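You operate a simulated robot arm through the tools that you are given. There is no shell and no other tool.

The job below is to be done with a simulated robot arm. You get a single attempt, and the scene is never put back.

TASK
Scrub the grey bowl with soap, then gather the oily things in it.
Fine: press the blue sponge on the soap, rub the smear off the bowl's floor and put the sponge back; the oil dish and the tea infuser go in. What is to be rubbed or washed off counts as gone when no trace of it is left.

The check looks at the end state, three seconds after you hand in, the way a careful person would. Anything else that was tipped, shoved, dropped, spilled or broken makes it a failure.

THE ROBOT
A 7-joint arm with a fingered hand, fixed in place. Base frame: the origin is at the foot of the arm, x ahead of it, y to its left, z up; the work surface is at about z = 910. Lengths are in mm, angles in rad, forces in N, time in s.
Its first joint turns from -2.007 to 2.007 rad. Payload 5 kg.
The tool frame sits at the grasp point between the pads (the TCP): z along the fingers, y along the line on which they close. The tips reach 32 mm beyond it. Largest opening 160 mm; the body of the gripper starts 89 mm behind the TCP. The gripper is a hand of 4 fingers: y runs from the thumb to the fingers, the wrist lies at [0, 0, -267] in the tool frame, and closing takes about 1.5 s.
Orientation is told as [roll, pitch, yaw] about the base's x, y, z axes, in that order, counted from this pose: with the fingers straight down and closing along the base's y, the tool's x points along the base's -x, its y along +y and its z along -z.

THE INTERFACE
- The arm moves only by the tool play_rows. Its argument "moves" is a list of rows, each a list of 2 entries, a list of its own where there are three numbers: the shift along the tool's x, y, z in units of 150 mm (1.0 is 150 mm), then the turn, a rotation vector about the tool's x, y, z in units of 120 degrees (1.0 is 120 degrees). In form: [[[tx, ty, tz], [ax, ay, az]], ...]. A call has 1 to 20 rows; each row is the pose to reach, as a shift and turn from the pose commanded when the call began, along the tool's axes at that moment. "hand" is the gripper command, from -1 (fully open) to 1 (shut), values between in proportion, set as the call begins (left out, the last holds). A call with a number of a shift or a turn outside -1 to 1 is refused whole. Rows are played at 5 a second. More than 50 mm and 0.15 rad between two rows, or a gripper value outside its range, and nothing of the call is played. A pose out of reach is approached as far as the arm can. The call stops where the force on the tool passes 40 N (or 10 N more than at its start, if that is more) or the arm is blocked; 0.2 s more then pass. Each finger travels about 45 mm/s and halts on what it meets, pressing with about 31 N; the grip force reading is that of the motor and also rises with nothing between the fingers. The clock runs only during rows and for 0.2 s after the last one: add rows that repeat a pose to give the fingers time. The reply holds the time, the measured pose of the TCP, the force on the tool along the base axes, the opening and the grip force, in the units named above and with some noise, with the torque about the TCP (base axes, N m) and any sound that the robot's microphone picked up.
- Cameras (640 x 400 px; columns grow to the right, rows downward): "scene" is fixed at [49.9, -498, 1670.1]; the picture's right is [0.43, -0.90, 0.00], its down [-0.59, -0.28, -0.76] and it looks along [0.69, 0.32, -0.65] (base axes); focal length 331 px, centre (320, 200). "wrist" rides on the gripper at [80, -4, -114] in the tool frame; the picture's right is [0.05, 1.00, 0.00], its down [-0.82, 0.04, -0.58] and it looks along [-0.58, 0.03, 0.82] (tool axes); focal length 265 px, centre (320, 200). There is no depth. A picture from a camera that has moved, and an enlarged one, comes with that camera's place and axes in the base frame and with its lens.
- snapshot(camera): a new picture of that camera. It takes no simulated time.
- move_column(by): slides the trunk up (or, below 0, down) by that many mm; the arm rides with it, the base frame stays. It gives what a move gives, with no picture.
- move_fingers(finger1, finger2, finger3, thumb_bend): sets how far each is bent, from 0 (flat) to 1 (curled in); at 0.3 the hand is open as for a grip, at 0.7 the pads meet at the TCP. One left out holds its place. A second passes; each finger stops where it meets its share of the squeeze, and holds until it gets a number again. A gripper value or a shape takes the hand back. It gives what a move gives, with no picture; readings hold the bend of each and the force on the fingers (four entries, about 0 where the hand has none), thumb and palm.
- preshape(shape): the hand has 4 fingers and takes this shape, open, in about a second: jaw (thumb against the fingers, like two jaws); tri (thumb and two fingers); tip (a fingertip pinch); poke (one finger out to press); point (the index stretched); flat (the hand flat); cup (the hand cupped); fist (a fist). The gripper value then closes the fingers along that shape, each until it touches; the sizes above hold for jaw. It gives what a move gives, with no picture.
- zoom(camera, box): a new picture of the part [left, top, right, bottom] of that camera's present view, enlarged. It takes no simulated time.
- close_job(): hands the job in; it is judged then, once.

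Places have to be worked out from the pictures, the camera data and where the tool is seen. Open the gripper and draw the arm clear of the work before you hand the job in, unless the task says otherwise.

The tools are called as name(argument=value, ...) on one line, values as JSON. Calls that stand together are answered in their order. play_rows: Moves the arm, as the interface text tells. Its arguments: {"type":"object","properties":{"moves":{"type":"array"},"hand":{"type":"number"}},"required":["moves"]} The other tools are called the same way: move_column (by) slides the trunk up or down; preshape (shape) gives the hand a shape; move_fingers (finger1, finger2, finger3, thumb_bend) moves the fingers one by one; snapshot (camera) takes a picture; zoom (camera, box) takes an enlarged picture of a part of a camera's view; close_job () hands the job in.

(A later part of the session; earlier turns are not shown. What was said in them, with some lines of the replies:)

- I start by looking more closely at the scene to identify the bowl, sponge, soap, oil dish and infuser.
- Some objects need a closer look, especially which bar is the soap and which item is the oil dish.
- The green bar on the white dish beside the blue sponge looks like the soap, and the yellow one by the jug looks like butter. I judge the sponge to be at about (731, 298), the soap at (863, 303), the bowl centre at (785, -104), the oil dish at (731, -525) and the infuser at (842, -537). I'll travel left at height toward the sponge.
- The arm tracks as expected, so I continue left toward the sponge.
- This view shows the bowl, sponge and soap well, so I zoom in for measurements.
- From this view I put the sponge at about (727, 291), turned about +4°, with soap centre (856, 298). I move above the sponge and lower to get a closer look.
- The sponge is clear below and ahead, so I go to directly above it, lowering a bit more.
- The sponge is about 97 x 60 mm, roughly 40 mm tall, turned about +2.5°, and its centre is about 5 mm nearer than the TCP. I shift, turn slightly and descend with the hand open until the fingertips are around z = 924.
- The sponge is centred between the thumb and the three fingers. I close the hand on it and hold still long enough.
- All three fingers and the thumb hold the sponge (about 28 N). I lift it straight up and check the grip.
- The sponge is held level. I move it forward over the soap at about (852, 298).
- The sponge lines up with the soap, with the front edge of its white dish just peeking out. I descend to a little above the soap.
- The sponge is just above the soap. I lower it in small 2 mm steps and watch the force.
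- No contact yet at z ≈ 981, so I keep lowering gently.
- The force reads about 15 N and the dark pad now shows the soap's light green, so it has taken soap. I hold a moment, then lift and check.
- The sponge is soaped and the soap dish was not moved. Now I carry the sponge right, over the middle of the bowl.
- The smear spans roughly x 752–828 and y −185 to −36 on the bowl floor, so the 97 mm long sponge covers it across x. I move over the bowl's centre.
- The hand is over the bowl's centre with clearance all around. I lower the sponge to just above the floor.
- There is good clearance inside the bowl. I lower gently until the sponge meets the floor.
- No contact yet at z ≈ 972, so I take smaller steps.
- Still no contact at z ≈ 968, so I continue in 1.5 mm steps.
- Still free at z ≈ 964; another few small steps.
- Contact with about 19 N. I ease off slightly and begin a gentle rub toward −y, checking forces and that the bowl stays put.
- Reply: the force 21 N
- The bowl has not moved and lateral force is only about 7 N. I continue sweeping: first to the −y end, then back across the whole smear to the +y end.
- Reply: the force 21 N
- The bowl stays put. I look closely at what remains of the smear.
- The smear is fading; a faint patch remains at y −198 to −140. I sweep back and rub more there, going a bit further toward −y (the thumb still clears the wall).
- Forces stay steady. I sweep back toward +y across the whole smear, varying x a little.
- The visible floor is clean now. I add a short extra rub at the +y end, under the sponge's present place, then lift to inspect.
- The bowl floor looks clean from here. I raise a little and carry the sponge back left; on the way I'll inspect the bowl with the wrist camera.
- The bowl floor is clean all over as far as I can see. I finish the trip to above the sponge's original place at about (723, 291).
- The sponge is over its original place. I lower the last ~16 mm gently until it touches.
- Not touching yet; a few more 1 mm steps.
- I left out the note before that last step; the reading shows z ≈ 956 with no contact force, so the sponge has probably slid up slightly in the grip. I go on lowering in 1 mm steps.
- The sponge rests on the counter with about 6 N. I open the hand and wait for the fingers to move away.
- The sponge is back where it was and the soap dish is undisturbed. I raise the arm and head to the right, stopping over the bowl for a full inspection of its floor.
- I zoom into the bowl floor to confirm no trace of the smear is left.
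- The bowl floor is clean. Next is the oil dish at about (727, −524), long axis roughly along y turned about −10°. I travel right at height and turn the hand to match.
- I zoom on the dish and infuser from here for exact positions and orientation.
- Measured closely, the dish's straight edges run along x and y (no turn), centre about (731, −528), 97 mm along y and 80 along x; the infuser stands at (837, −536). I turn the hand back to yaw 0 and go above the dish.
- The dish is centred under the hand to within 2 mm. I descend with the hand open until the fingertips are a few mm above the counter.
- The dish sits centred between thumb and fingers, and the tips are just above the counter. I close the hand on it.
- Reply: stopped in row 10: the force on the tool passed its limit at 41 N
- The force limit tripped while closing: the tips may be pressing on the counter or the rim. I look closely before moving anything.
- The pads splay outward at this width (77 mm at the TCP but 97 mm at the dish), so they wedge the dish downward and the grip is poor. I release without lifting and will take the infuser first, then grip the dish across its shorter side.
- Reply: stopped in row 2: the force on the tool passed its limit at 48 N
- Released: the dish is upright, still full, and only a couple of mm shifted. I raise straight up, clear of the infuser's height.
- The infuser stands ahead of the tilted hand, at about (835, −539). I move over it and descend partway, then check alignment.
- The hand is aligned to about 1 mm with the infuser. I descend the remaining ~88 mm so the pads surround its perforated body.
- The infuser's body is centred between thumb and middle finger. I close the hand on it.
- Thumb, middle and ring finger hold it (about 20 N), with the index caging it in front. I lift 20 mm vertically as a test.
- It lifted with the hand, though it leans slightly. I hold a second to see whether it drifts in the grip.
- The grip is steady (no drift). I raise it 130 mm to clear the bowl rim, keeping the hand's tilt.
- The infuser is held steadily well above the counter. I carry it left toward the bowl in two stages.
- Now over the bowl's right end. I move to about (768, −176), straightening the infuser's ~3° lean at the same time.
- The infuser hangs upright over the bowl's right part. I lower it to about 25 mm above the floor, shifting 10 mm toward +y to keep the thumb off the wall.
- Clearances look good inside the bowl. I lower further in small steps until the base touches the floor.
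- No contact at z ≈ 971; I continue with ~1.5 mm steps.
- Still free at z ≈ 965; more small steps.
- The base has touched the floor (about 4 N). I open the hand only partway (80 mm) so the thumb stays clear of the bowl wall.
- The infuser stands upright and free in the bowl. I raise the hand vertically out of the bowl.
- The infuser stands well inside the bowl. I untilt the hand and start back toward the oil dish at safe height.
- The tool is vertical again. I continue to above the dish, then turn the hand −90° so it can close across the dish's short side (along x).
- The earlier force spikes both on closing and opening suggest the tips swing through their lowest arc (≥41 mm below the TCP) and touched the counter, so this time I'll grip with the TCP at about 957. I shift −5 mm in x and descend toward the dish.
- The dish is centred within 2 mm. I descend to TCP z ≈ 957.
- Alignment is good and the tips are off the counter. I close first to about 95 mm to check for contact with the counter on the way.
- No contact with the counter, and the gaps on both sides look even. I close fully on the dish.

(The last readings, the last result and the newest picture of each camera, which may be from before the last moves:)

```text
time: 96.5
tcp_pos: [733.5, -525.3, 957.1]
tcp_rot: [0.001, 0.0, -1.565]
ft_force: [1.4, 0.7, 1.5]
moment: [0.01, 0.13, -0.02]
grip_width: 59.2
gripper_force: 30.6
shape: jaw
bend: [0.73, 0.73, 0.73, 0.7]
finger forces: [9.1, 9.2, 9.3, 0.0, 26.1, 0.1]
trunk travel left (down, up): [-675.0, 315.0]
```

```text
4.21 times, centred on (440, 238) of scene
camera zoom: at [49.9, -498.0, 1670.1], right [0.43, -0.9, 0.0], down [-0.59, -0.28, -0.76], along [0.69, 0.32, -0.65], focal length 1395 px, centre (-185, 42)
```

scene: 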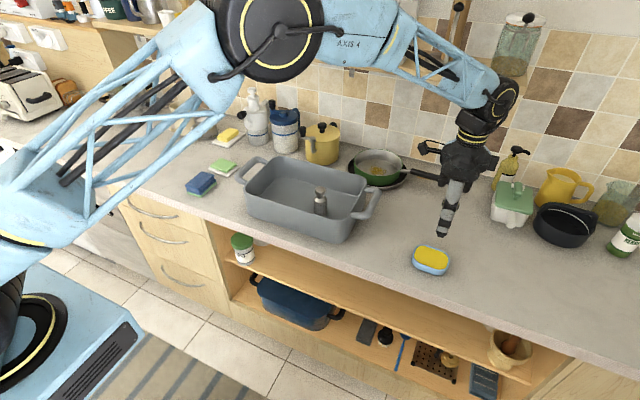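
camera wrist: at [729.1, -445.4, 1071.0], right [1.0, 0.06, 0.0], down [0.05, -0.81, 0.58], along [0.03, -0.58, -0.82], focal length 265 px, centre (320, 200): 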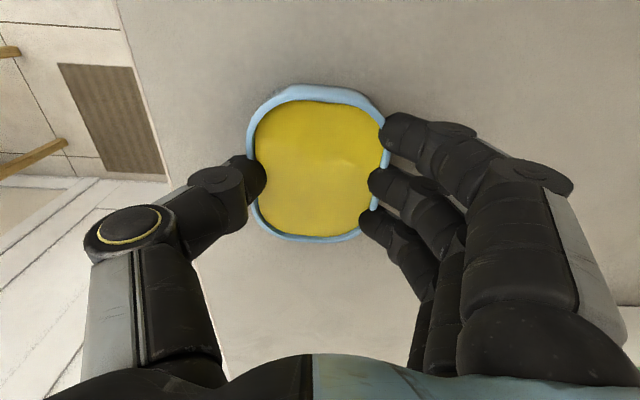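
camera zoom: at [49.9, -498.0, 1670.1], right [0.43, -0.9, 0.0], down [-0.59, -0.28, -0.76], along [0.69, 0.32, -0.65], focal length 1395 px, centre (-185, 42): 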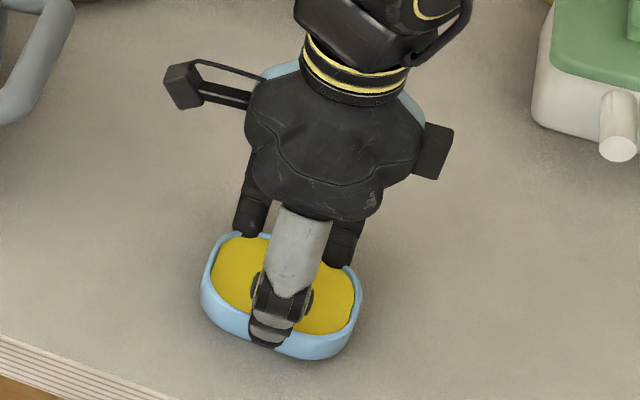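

The grip is now clean: about 9 N per finger, 26 N on the thumb and no vertical force. I test-lift slowly by 15 mm.

play_rows(moves=[[[0, 0, -0.015], [0, 0, 0]], [[0, 0, -0.03], [0, 0, 0]], [[0, 0, -0.05], [0, 0, 0]], [[0, 0, -0.075], [0, 0, 0]], [[0, 0, -0.1], [0, 0, 0]], [[0, 0, -0.1], [0, 0, 0]], [[0, 0, -0.1], [0, 0, 0]]])

snapshot(camera="wrist")

zoom(camera="scene", box=[400, 190, 480, 285])

```text
time: 98.1
tcp_pos: [732.6, -525.2, 971.6]
tcp_rot: [0.0, 0.001, -1.565]
ft_force: [0.1, -0.3, -2.2]
moment: [0.03, 0.01, 0.0]
grip_width: 58.7
gripper_force: 31.2
shape: jaw
bend: [0.73, 0.73, 0.73, 0.7]
finger forces: [8.8, 8.8, 9.0, 0.0, 23.7, 0.0]
trunk travel left (down, up): [-675.0, 315.0]
```

```text
taken
camera wrist: at [728.8, -445.9, 1085.9], right [1.0, 0.06, 0.0], down [0.05, -0.81, 0.58], along [0.03, -0.58, -0.82], focal length 265 px, centre (320, 200)
```

wrist: 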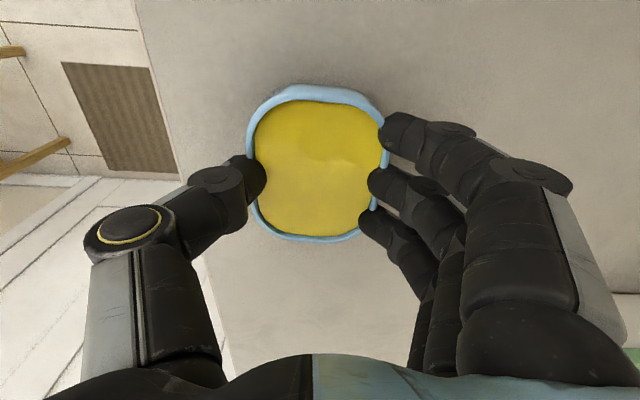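

```text
4.21 times, centred on (440, 238) of scene
camera zoom: at [49.9, -498.0, 1670.1], right [0.43, -0.9, 0.0], down [-0.59, -0.28, -0.76], along [0.69, 0.32, -0.65], focal length 1395 px, centre (-185, 42)
```

zoom: 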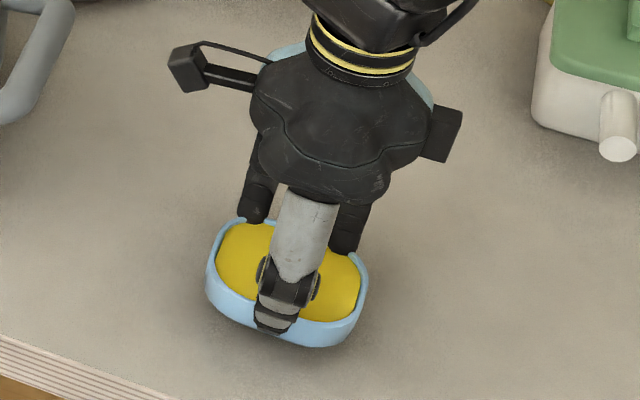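

The dish came up level with the hand (about 2 N of weight). I raise it 150 mm, gently.

play_rows(moves=[[[0, 0, -0.05], [0, 0, 0]], [[0, 0, -0.14], [0, 0, 0]], [[0, 0, -0.25], [0, 0, 0]], [[0, 0, -0.37], [0, 0, 0]], [[0, 0, -0.5], [0, 0, 0]], [[0, 0, -0.63], [0, 0, 0]], [[0, 0, -0.76], [0, 0, 0]], [[0, 0, -0.88], [0, 0, 0]], [[0, 0, -0.96], [0, 0, 0]], [[0, 0, -1], [0, 0, 0]], [[0, 0, -1], [0, 0, 0]]])

snapshot(camera="wrist")

zoom(camera="scene", box=[390, 150, 490, 275])

```text
time: 100.5
tcp_pos: [733.8, -526.8, 1121.9]
tcp_rot: [0.001, -0.001, -1.566]
ft_force: [0.4, -0.1, -3.7]
moment: [0.0, 0.0, 0.01]
grip_width: 58.8
gripper_force: 31.1
shape: jaw
bend: [0.73, 0.73, 0.73, 0.7]
finger forces: [8.6, 8.9, 8.9, 0.0, 22.7, 0.0]
trunk travel left (down, up): [-675.0, 315.0]
```

```text
taken
camera wrist: at [729.1, -446.1, 1236.5], right [1.0, 0.06, 0.0], down [0.05, -0.81, 0.58], along [0.03, -0.58, -0.82], focal length 265 px, centre (320, 200)
```

wrist: 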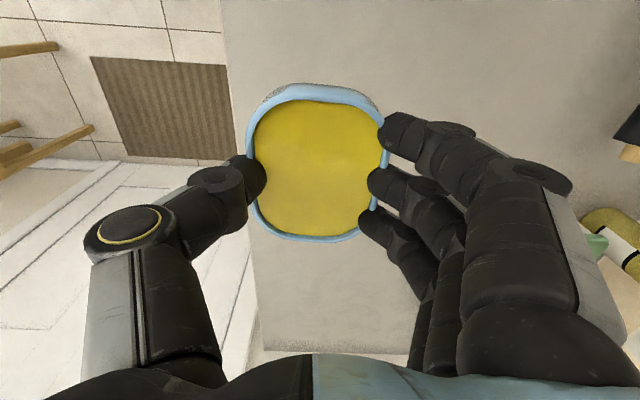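

```text
3.20 times, centred on (440, 212) of scene
camera zoom: at [49.9, -498.0, 1670.1], right [0.43, -0.9, 0.0], down [-0.59, -0.28, -0.76], along [0.69, 0.32, -0.65], focal length 1060 px, centre (-64, 160)
```

zoom: 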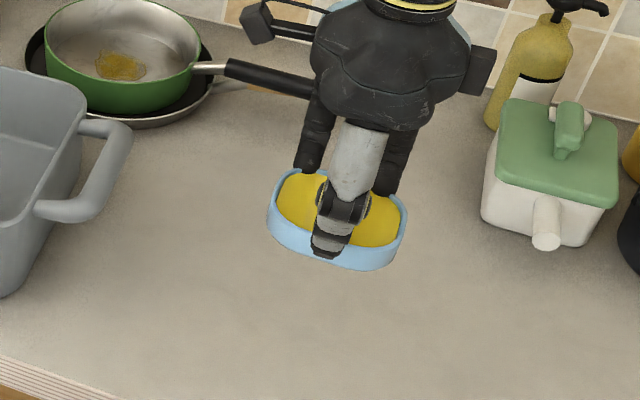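

The dish is steady and level. I turn the hand back by 90° in place, slowly, so it will close along y inside the bowl.

play_rows(moves=[[[0, 0, 0], [0, 0, -0.02]], [[0, 0, 0], [0, 0, -0.06]], [[0, 0, 0], [0, 0, -0.11]], [[0, 0, 0], [0, 0, -0.16]], [[0, 0, 0], [0, 0, -0.21]], [[0, 0, 0], [0, 0, -0.26]], [[0, 0, 0], [0, 0, -0.31]], [[0, 0, 0], [0, 0, -0.36]], [[0, 0, 0], [0, 0, -0.41]], [[0, 0, 0], [0, 0, -0.46]], [[0, 0, 0], [0, 0, -0.51]], [[0, 0, 0], [0, 0, -0.56]], [[0, 0, 0], [0, 0, -0.61]], [[0, 0, 0], [0, 0, -0.66]], [[0, 0, 0], [0, 0, -0.7]], [[0, 0, 0], [0, 0, -0.73]], [[0, 0, 0], [0, 0, -0.747]], [[0, 0, 0], [0, 0, -0.747]]])

snapshot(camera="wrist")

zoom(camera="scene", box=[390, 150, 490, 275])

```text
time: 104.3
tcp_pos: [732.5, -525.6, 1121.6]
tcp_rot: [0.0, 0.0, 0.001]
ft_force: [-0.2, -0.2, -2.9]
moment: [0.0, 0.0, -0.01]
grip_width: 58.6
gripper_force: 31.1
shape: jaw
bend: [0.73, 0.73, 0.73, 0.7]
finger forces: [8.8, 8.7, 8.9, 0.1, 22.7, 0.0]
trunk travel left (down, up): [-675.0, 315.0]
```

```text
taken
camera wrist: at [653.2, -530.1, 1236.1], right [-0.05, 1.0, 0.0], down [0.81, 0.04, 0.58], along [0.58, 0.03, -0.82], focal length 265 px, centre (320, 200)
```

wrist: 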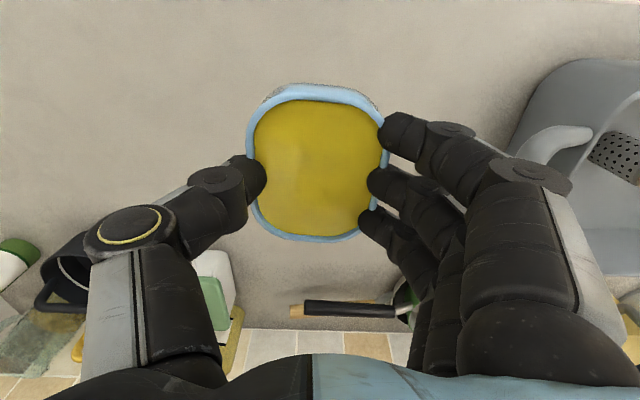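

```text
3.20 times, centred on (440, 212) of scene
camera zoom: at [49.9, -498.0, 1670.1], right [0.43, -0.9, 0.0], down [-0.59, -0.28, -0.76], along [0.69, 0.32, -0.65], focal length 1060 px, centre (-64, 160)
```

zoom: 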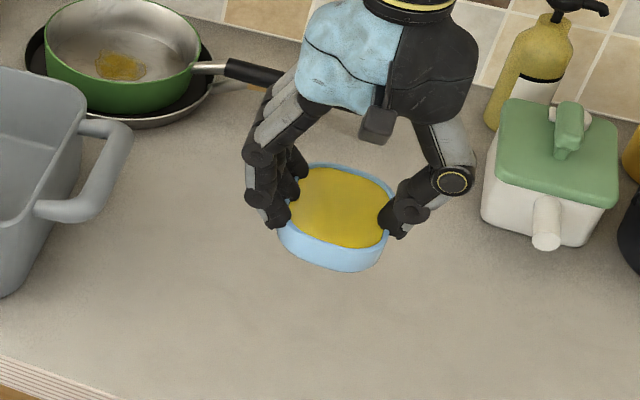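

Still level and secure. I carry the dish left over the bowl in gentle steps, bottom at about z 1075, well above the rim and infuser.

play_rows(moves=[[[-0.02, 0.06, 0], [0, 0, 0]], [[-0.05, 0.2, 0], [0, 0, 0]], [[-0.08, 0.36, 0], [0, 0, 0]], [[-0.11, 0.52, 0], [0, 0, 0]], [[-0.14, 0.68, 0], [0, 0, 0]], [[-0.17, 0.84, 0], [0, 0, 0]], [[-0.2, 1, 0], [0, 0, 0]]])

play_rows(moves=[[[-0.03, 0.16, 0], [0, 0, 0]], [[-0.06, 0.32, 0], [0, 0, 0]], [[-0.09, 0.48, 0], [0, 0, 0]], [[-0.12, 0.64, 0], [0, 0, 0]], [[-0.15, 0.8, 0], [0, 0, 0]], [[-0.18, 0.93, 0], [0, 0, 0]], [[-0.2, 1, 0], [0, 0, 0]]])

snapshot(camera="wrist")

zoom(camera="scene", box=[230, 100, 400, 250])

```text
time: 105.9
tcp_pos: [763.5, -373.0, 1120.7]
tcp_rot: [-0.002, -0.001, 0.002]
ft_force: [0.5, -0.8, -2.0]
moment: [-0.04, 0.05, -0.03]
grip_width: 58.5
gripper_force: 30.7
shape: jaw
bend: [0.73, 0.73, 0.73, 0.7]
finger forces: [8.6, 8.7, 9.0, 0.0, 22.3, 0.0]
trunk travel left (down, up): [-675.0, 315.0]
```

```text
time: 107.5
tcp_pos: [792.9, -225.4, 1121.5]
tcp_rot: [-0.003, -0.001, 0.002]
ft_force: [0.4, 0.1, -3.7]
moment: [-0.02, 0.03, -0.02]
grip_width: 58.5
gripper_force: 30.7
shape: jaw
bend: [0.73, 0.73, 0.73, 0.7]
finger forces: [8.6, 8.6, 8.8, 0.0, 21.7, 0.1]
trunk travel left (down, up): [-675.0, 315.0]
```

```text
taken
camera wrist: at [713.2, -230.6, 1236.1], right [-0.05, 1.0, 0.0], down [0.81, 0.04, 0.58], along [0.58, 0.03, -0.82], focal length 265 px, centre (320, 200)
```

wrist: 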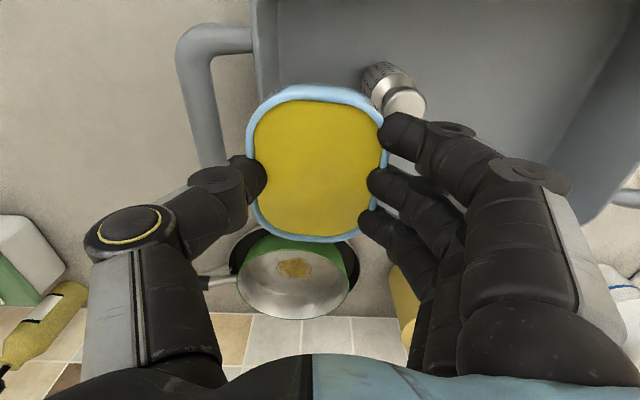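

```text
2.67 times, centred on (315, 175) of scene
camera zoom: at [49.9, -498.0, 1670.1], right [0.43, -0.9, 0.0], down [-0.59, -0.28, -0.76], along [0.69, 0.32, -0.65], focal length 883 px, centre (333, 267)
```

zoom: 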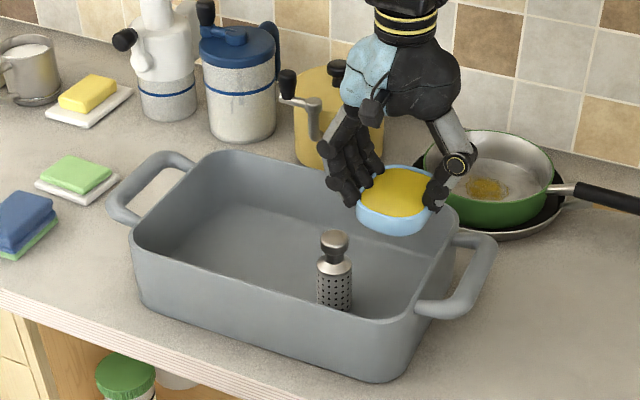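

The dish is over the bowl's right end, clear of the infuser. I continue toward (820, −45).

play_rows(moves=[[[-0.03, 0.15, 0], [0, 0, 0]], [[-0.06, 0.3, 0], [0, 0, 0]], [[-0.09, 0.45, 0], [0, 0, 0]], [[-0.12, 0.6, 0], [0, 0, 0]], [[-0.14, 0.75, 0], [0, 0, 0]], [[-0.16, 0.9, 0], [0, 0, 0]], [[-0.17, 1, 0], [0, 0, 0]]])

play_rows(moves=[[[-0.01, 0.1, 0], [0, 0, 0]], [[-0.013, 0.18, 0], [0, 0, 0]], [[-0.013, 0.2, 0], [0, 0, 0]], [[-0.013, 0.2, 0], [0, 0, 0]]])

snapshot(camera="wrist")

zoom(camera="scene", box=[230, 100, 400, 250])

```text
time: 109.1
tcp_pos: [818.6, -76.4, 1121.6]
tcp_rot: [-0.002, -0.001, 0.002]
ft_force: [0.0, 0.4, -3.3]
moment: [0.02, 0.03, -0.01]
grip_width: 58.4
gripper_force: 31.3
shape: jaw
bend: [0.73, 0.73, 0.73, 0.7]
finger forces: [8.6, 8.5, 8.7, 0.0, 21.4, 0.0]
trunk travel left (down, up): [-675.0, 315.0]
```

```text
time: 110.1
tcp_pos: [819.6, -46.0, 1120.7]
tcp_rot: [-0.002, 0.001, 0.0]
ft_force: [-0.2, 0.3, -2.3]
moment: [0.02, 0.02, 0.02]
grip_width: 58.3
gripper_force: 31.3
shape: jaw
bend: [0.73, 0.73, 0.73, 0.7]
finger forces: [8.6, 8.5, 8.6, 0.1, 21.1, 0.0]
trunk travel left (down, up): [-675.0, 315.0]
```

```text
taken
camera wrist: at [740.3, -49.9, 1235.4], right [-0.05, 1.0, 0.0], down [0.82, 0.04, 0.58], along [0.58, 0.03, -0.82], focal length 265 px, centre (320, 200)
```

wrist: 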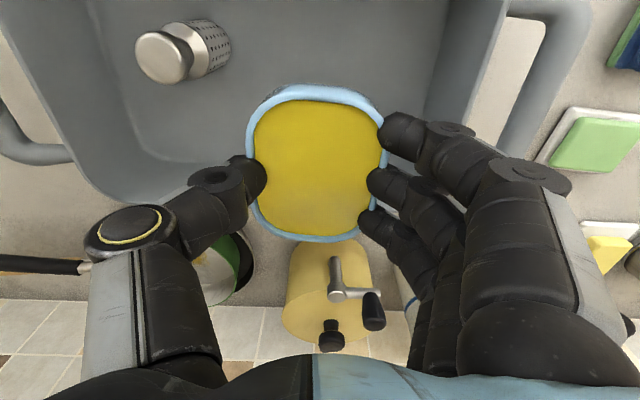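

```text
2.67 times, centred on (315, 175) of scene
camera zoom: at [49.9, -498.0, 1670.1], right [0.43, -0.9, 0.0], down [-0.59, -0.28, -0.76], along [0.69, 0.32, -0.65], focal length 883 px, centre (333, 267)
```

zoom: 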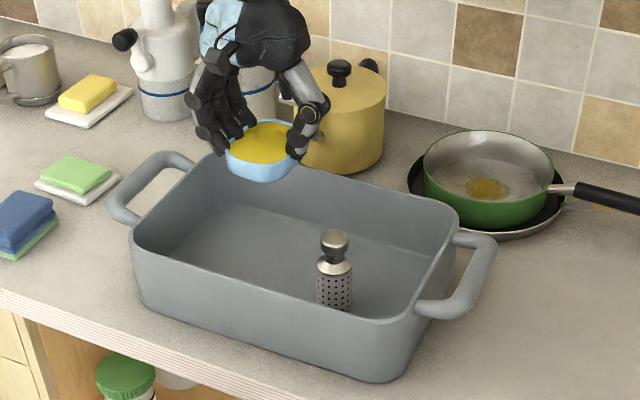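

The dish hangs level over the left part of the bowl; the +y inner wall is around y = 75, so there's room. I lower it to about 35 mm above the floor.

play_rows(moves=[[[0, 0, 0.06], [0, 0, 0]], [[0, 0, 0.18], [0, 0, 0]], [[0, 0, 0.32], [0, 0, 0]], [[0, 0, 0.46], [0, 0, 0]], [[0, 0, 0.6], [0, 0, 0]], [[0, 0, 0.72], [0, 0, 0]], [[0, 0, 0.8], [0, 0, 0]], [[0, 0, 0.8], [0, 0, 0]]])

snapshot(camera="wrist")

zoom(camera="scene", box=[230, 130, 370, 240])

```text
time: 111.9
tcp_pos: [820.6, -46.3, 1001.2]
tcp_rot: [-0.004, 0.002, -0.001]
ft_force: [-0.7, -0.5, -3.6]
moment: [0.01, 0.0, 0.0]
grip_width: 58.3
gripper_force: 30.2
shape: jaw
bend: [0.73, 0.73, 0.73, 0.7]
finger forces: [8.5, 8.5, 8.7, 0.0, 21.0, 0.0]
trunk travel left (down, up): [-675.0, 315.0]
```

```text
taken
camera wrist: at [740.4, -50.4, 1115.4], right [-0.05, 1.0, 0.0], down [0.81, 0.04, 0.58], along [0.58, 0.03, -0.82], focal length 265 px, centre (320, 200)
```

wrist: 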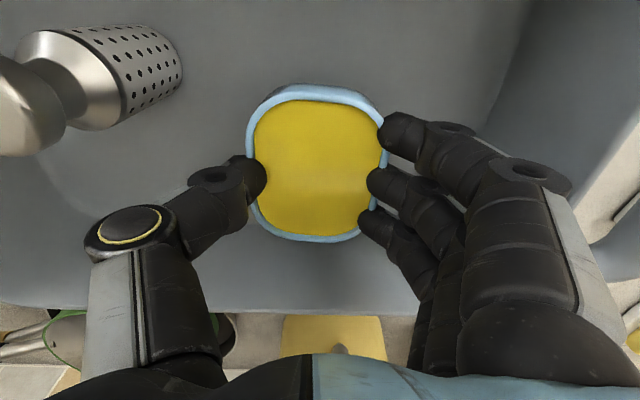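

```text
3.64 times, centred on (300, 185) of scene
camera zoom: at [49.9, -498.0, 1670.1], right [0.43, -0.9, 0.0], down [-0.59, -0.28, -0.76], along [0.69, 0.32, -0.65], focal length 1204 px, centre (393, 254)
```

zoom: 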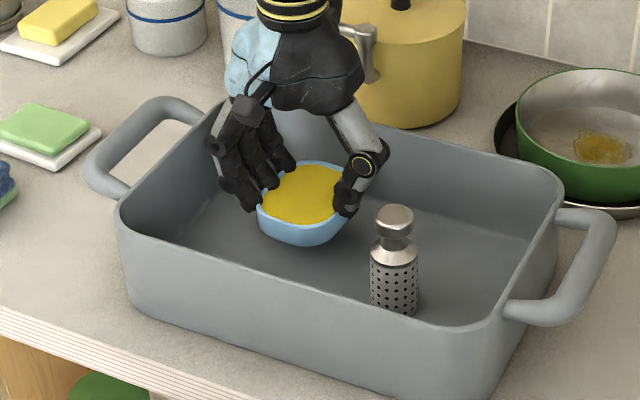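

Plenty of clearance from the infuser and walls. I lower another 28 mm and then creep down.

play_rows(moves=[[[0, 0, 0.05], [0, 0, 0]], [[0, 0, 0.1], [0, 0, 0]], [[0, 0, 0.14], [0, 0, 0]], [[0, 0, 0.17], [0, 0, 0]], [[0, 0, 0.187], [0, 0, 0]]])

play_rows(moves=[[[0, 0, 0.01], [0, 0, 0]], [[0, 0, 0.02], [0, 0, 0]], [[0, 0, 0.027], [0, 0, 0]]])

```text
time: 113.1
tcp_pos: [821.9, -45.5, 972.5]
tcp_rot: [-0.002, 0.0, 0.001]
ft_force: [-0.7, -0.1, -3.0]
moment: [0.01, 0.0, 0.04]
grip_width: 58.3
gripper_force: 30.6
shape: jaw
bend: [0.73, 0.73, 0.73, 0.7]
finger forces: [8.5, 8.6, 8.6, 0.0, 20.8, 0.1]
trunk travel left (down, up): [-675.0, 315.0]
```

```text
time: 113.9
tcp_pos: [821.4, -46.8, 968.5]
tcp_rot: [-0.002, 0.001, 0.002]
ft_force: [0.1, 1.1, -2.4]
moment: [0.02, 0.01, 0.01]
grip_width: 58.2
gripper_force: 31.0
shape: jaw
bend: [0.73, 0.73, 0.73, 0.7]
finger forces: [8.5, 8.4, 8.6, 0.0, 20.8, 0.1]
trunk travel left (down, up): [-675.0, 315.0]
```

Still hanging free (about −2.5 N) at z ≈ 968. I creep down in 1–1.5 mm steps.

play_rows(moves=[[[0, 0, 0.008], [0, 0, 0]], [[0, 0, 0.016], [0, 0, 0]], [[0, 0, 0.022], [0, 0, 0]]])

```text
time: 114.7
tcp_pos: [820.9, -47.2, 966.0]
tcp_rot: [-0.001, 0.0, 0.0]
ft_force: [-2.1, -0.7, -0.1]
moment: [-0.13, 0.0, -0.01]
grip_width: 58.2
gripper_force: 30.8
shape: jaw
bend: [0.73, 0.73, 0.73, 0.7]
finger forces: [8.7, 8.5, 8.7, 0.0, 24.2, 0.0]
trunk travel left (down, up): [-675.0, 315.0]
```

The weight has begun to rest on the floor (force near 0). One more millimetre to seat it.

play_rows(moves=[[[0, 0, 0.004], [0, 0, 0]], [[0, 0, 0.008], [0, 0, 0]]])

zoom(camera="scene", box=[240, 150, 360, 230])

snapshot(camera="wrist")

```text
time: 115.3
tcp_pos: [820.7, -46.0, 967.0]
tcp_rot: [-0.002, -0.002, 0.003]
ft_force: [1.4, -0.5, 6.1]
moment: [-0.36, -0.01, -0.03]
grip_width: 58.6
gripper_force: 31.3
shape: jaw
bend: [0.73, 0.73, 0.73, 0.7]
finger forces: [9.1, 9.1, 9.2, 0.0, 29.1, 0.1]
trunk travel left (down, up): [-675.0, 315.0]
```

```text
5.00 times, centred on (300, 190) of scene
camera zoom: at [49.9, -498.0, 1670.1], right [0.43, -0.9, 0.0], down [-0.59, -0.28, -0.76], along [0.69, 0.32, -0.65], focal length 1656 px, centre (420, 250)
```

zoom: 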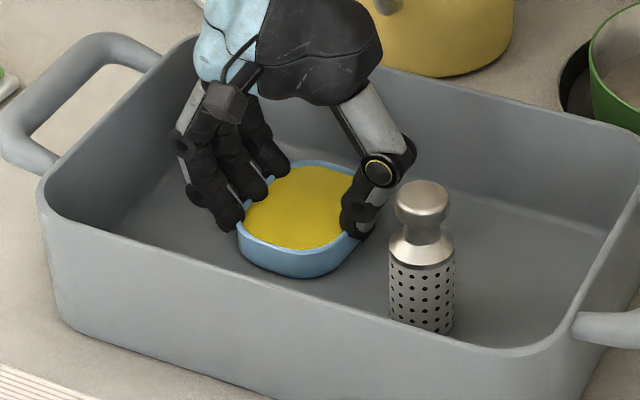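

```text
taken
camera wrist: at [740.4, -50.6, 1079.7], right [-0.05, 1.0, 0.0], down [0.81, 0.04, 0.58], along [0.58, 0.03, -0.82], focal length 265 px, centre (320, 200)
```

wrist: 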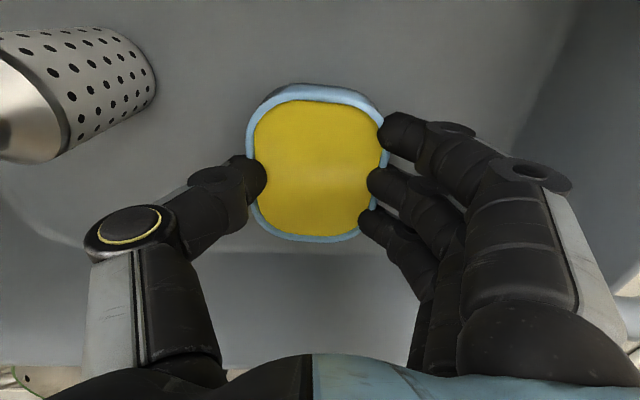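

The dish is seated (about 6 N). I open the hand partway to 95 mm so nothing touches the infuser or the walls.

play_rows(moves=[[[0, 0, 0], [0, 0, 0]], [[0, 0, 0], [0, 0, 0]], [[0, 0, 0], [0, 0, 0]], [[0, 0, 0], [0, 0, 0]], [[0, 0, 0], [0, 0, 0]], [[0, 0, 0], [0, 0, 0]]], hand=-0.19)

snapshot(camera="wrist")

zoom(camera="scene", box=[240, 150, 360, 230])

```text
time: 116.7
tcp_pos: [820.0, -45.2, 965.4]
tcp_rot: [-0.001, 0.001, 0.001]
ft_force: [-0.4, -1.1, 0.0]
moment: [0.0, 0.03, -0.01]
grip_width: 94.7
gripper_force: 0.1
shape: jaw
bend: [0.71, 0.71, 0.71, 0.7]
finger forces: [0.0, 0.0, 0.0, 0.0, 0.0, 0.0]
trunk travel left (down, up): [-675.0, 315.0]
```

```text
taken
camera wrist: at [740.4, -50.5, 1079.1], right [-0.05, 1.0, 0.0], down [0.81, 0.04, 0.58], along [0.58, 0.03, -0.82], focal length 265 px, centre (320, 200)
```

wrist: 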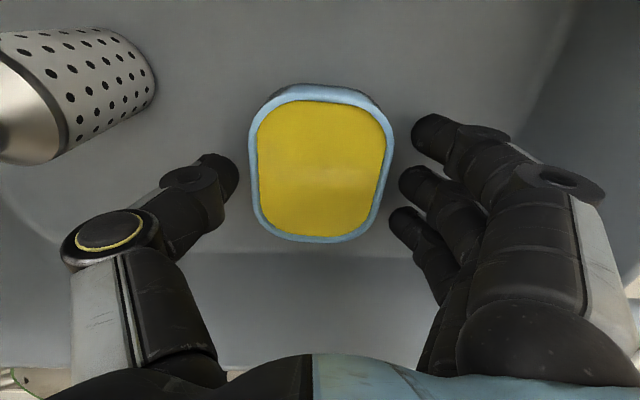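

```text
5.00 times, centred on (300, 190) of scene
camera zoom: at [49.9, -498.0, 1670.1], right [0.43, -0.9, 0.0], down [-0.59, -0.28, -0.76], along [0.69, 0.32, -0.65], focal length 1656 px, centre (420, 250)
```

zoom: 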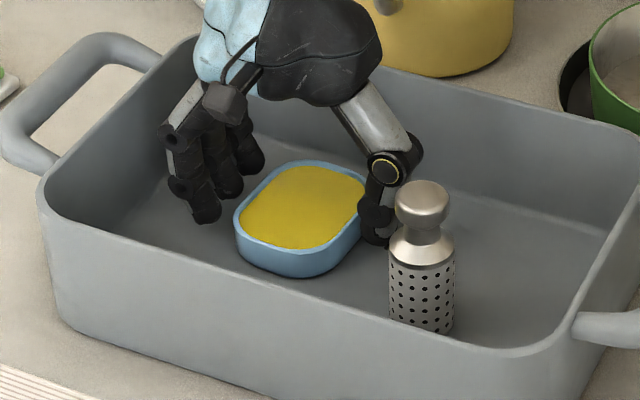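

The dish rests flat and the fingers are clear on both sides. I raise the hand straight up out of the bowl.

play_rows(moves=[[[0, 0, -0.08], [0, 0, 0]], [[0, 0, -0.22], [0, 0, 0]], [[0, 0, -0.42], [0, 0, 0]], [[0, 0, -0.65], [0, 0, 0]], [[0, 0, -0.85], [0, 0, 0]], [[0, 0, -1], [0, 0, 0]]])

snapshot(camera="wrist")

zoom(camera="scene", box=[230, 130, 390, 250])

```text
time: 118.1
tcp_pos: [821.2, -46.6, 1116.4]
tcp_rot: [-0.002, -0.002, 0.001]
ft_force: [0.0, 0.2, 0.1]
moment: [0.0, -0.01, 0.01]
grip_width: 94.7
gripper_force: 0.0
shape: jaw
bend: [0.71, 0.71, 0.71, 0.7]
finger forces: [0.0, 0.0, 0.0, 0.1, 0.0, 0.1]
trunk travel left (down, up): [-675.0, 315.0]
```

```text
taken
camera wrist: at [741.1, -51.5, 1230.5], right [-0.05, 1.0, 0.0], down [0.81, 0.04, 0.58], along [0.58, 0.03, -0.82], focal length 265 px, centre (320, 200)
```

wrist: 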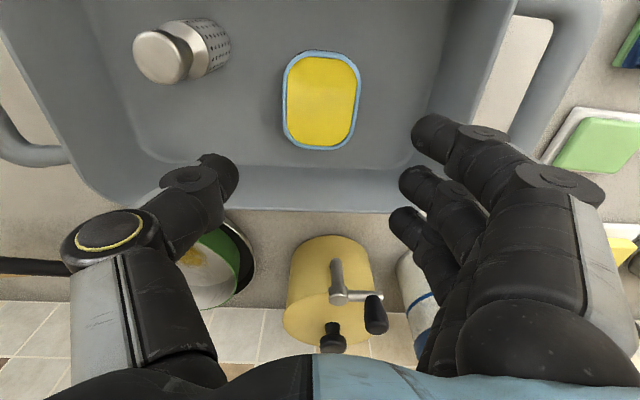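

```text
3.33 times, centred on (310, 190) of scene
camera zoom: at [49.9, -498.0, 1670.1], right [0.43, -0.9, 0.0], down [-0.59, -0.28, -0.76], along [0.69, 0.32, -0.65], focal length 1104 px, centre (353, 233)
```

zoom: 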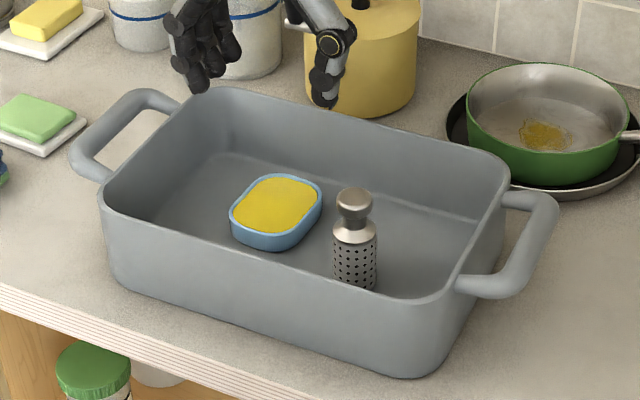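

Both items sit well in the bowl. I withdraw the hand upward and back toward its starting place, opening it fully.

play_rows(moves=[[[0.05, 0, -0.25], [0, 0, 0]], [[0.15, -0.05, -0.5], [0, 0, 0]], [[0.35, -0.15, -0.7], [0, 0, 0]], [[0.6, -0.3, -0.85], [0, 0, 0]], [[0.8, -0.5, -0.95], [0, 0, 0]], [[1, -0.7, -0.97], [0, 0, 0]]], hand=-1)

play_rows(moves=[[[0.05, -0.25, 0], [0, 0, 0]], [[0.1, -0.5, 0], [0, 0, 0]], [[0.13, -0.75, 0], [0, 0, 0]], [[0.15, -1, 0], [0, 0, 0]]])

play_rows(moves=[[[0, -0.15, 0], [0, 0, 0]], [[0, -0.3, 0], [0, 0, 0]], [[0, -0.3, 0], [0, 0, 0]]])

snapshot(camera="wrist")

snapshot(camera="scene")

zoom(camera="scene", box=[235, 150, 385, 250])

zoom(camera="scene", box=[180, 115, 260, 205])

```text
time: 119.5
tcp_pos: [668.6, -150.4, 1260.1]
tcp_rot: [0.0, -0.002, 0.001]
ft_force: [0.3, 0.6, 0.5]
moment: [-0.01, -0.06, -0.01]
grip_width: 160.1
gripper_force: 0.0
shape: jaw
bend: [0.3, 0.3, 0.3, 0.3]
finger forces: [0.0, 0.0, 0.0, 0.1, 0.0, 0.0]
trunk travel left (down, up): [-675.0, 315.0]
```

```text
time: 120.5
tcp_pos: [647.5, -302.5, 1262.1]
tcp_rot: [-0.002, -0.001, 0.002]
ft_force: [0.3, 0.5, 0.2]
moment: [0.04, -0.02, -0.05]
grip_width: 159.8
gripper_force: 0.0
shape: jaw
bend: [0.3, 0.3, 0.3, 0.3]
finger forces: [0.1, 0.1, 0.1, 0.0, 0.0, 0.0]
trunk travel left (down, up): [-675.0, 315.0]
```

```text
time: 121.3
tcp_pos: [648.5, -345.8, 1260.3]
tcp_rot: [-0.003, 0.0, 0.002]
ft_force: [-0.5, 0.6, -0.8]
moment: [-0.01, -0.01, 0.0]
grip_width: 160.1
gripper_force: 0.0
shape: jaw
bend: [0.3, 0.3, 0.3, 0.3]
finger forces: [0.0, 0.0, 0.1, 0.0, 0.0, 0.0]
trunk travel left (down, up): [-675.0, 315.0]
```

```text
taken
camera wrist: at [568.1, -349.9, 1375.9], right [-0.05, 1.0, 0.0], down [0.81, 0.04, 0.58], along [0.58, 0.03, -0.82], focal length 265 px, centre (320, 200)
```

wrist: 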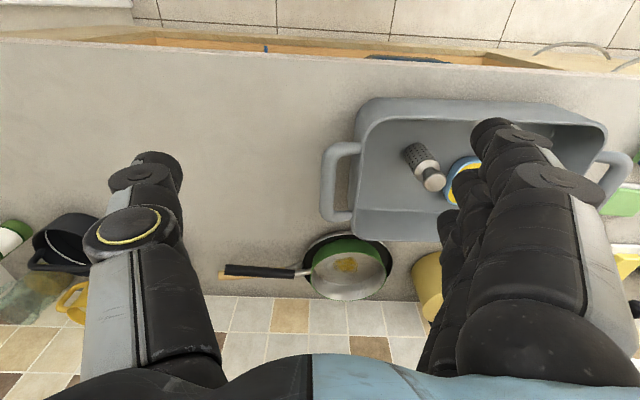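

```text
taken
```

scene: 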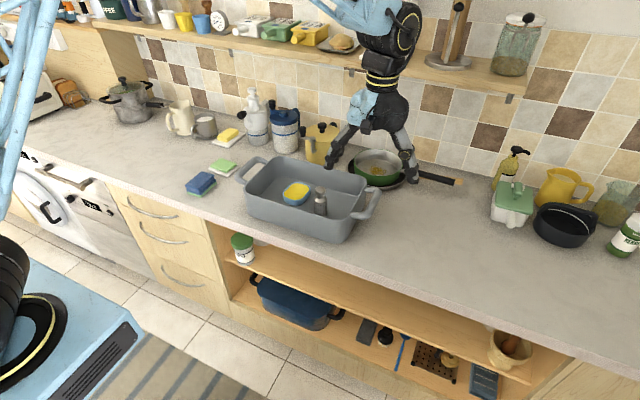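

```text
4.00 times, centred on (310, 200) of scene
camera zoom: at [49.9, -498.0, 1670.1], right [0.43, -0.9, 0.0], down [-0.59, -0.28, -0.76], along [0.69, 0.32, -0.65], focal length 1325 px, centre (360, 200)
```

zoom: 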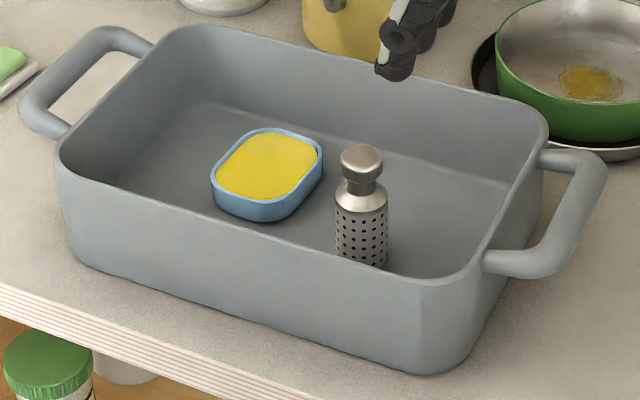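

```text
4.44 times, centred on (220, 160) of scene
camera zoom: at [49.9, -498.0, 1670.1], right [0.43, -0.9, 0.0], down [-0.59, -0.28, -0.76], along [0.69, 0.32, -0.65], focal length 1472 px, centre (764, 378)
```

zoom: 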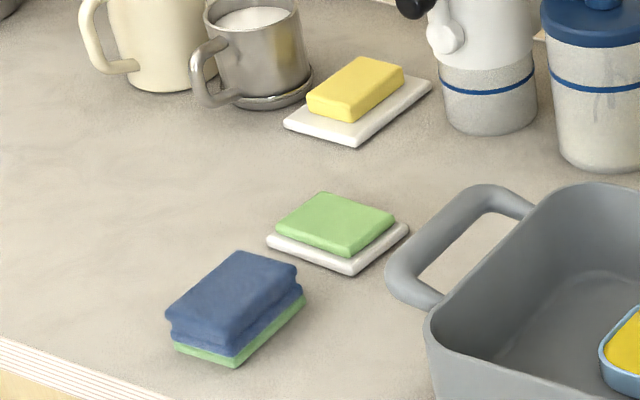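

The bowl, soap and sponge match their initial places. I do a last check of the counter where the dish stood and of the bowl floor for any drips or traces.

zoom(camera="scene", box=[380, 190, 500, 290])

zoom(camera="wrist", box=[320, 90, 500, 240])

zoom(camera="wrist", box=[60, 40, 330, 200])

```text
4.00 times, centred on (440, 240) of scene
camera zoom: at [49.9, -498.0, 1670.1], right [0.43, -0.9, 0.0], down [-0.59, -0.28, -0.76], along [0.69, 0.32, -0.65], focal length 1325 px, centre (-160, 40)
```

zoom: 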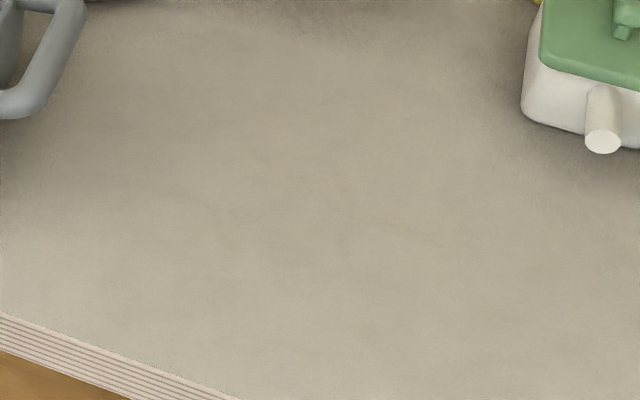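

```text
2.67 times, centred on (410, 165) of wrist
camera zoom: at [568.1, -349.9, 1375.9], right [-0.05, 1.0, 0.0], down [0.81, 0.04, 0.58], along [0.58, 0.03, -0.82], focal length 708 px, centre (80, 293)
```

zoom: 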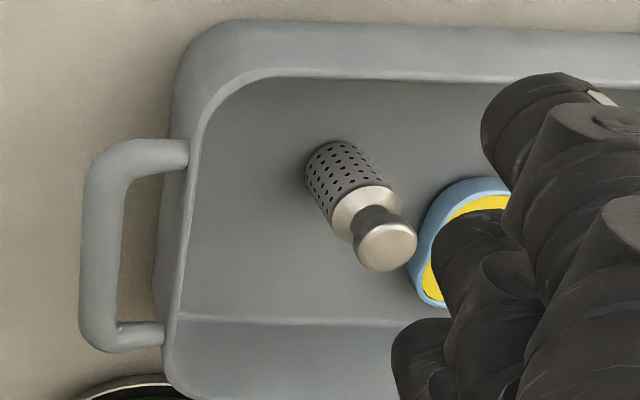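

```text
2.37 times, centred on (195, 120) of wrist
camera zoom: at [568.1, -349.9, 1375.9], right [-0.05, 1.0, 0.0], down [0.81, 0.04, 0.58], along [0.58, 0.03, -0.82], focal length 629 px, centre (616, 390)
```

zoom: 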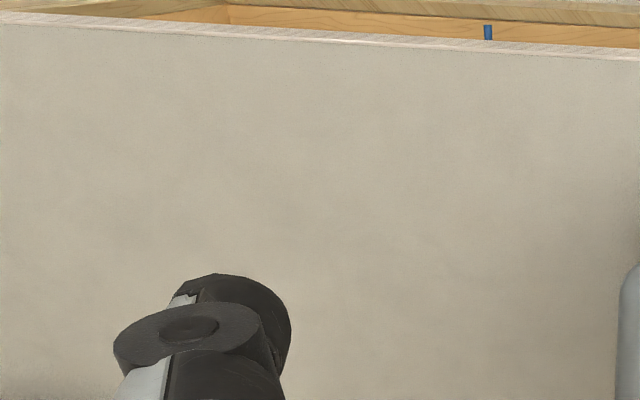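

The counter has no drips and the bowl floor shows no smear. The dish and infuser stand upright in the bowl, the sponge is back in its place, and the hand is open and clear of the work. I hand the job in.

close_job()

```text
The job is handed in.
```

I've handed the job in. The grey bowl is scrubbed, and both the oil dish and the tea infuser are standing in it.

- **Scrubbing:** I pressed the blue sponge on the green bar, which I took to be the soap; the yellow bar by the jug looked like butter. I then rubbed the bowl floor until no smear showed in either camera.
- **Sponge:** It is back in its place, within a few millimetres of where it started. Its pad is still light green with soap.
- **Oil dish:** My first grip on it set off the arm's force limit, probably because the fingertips touched the counter. The dish shifted about 2 mm and nothing spilled. I took the infuser first, then gripped the dish across its shorter side. It now sits flat and full, with no drips on the counter or in the bowl.
- **Infuser:** It stands upright in the bowl, a little to the right of the dish.
- **Everything else:** The bowl and soap dish have not moved, and nothing else looks out of place. The hand is open and back near where it started, clear of the work.
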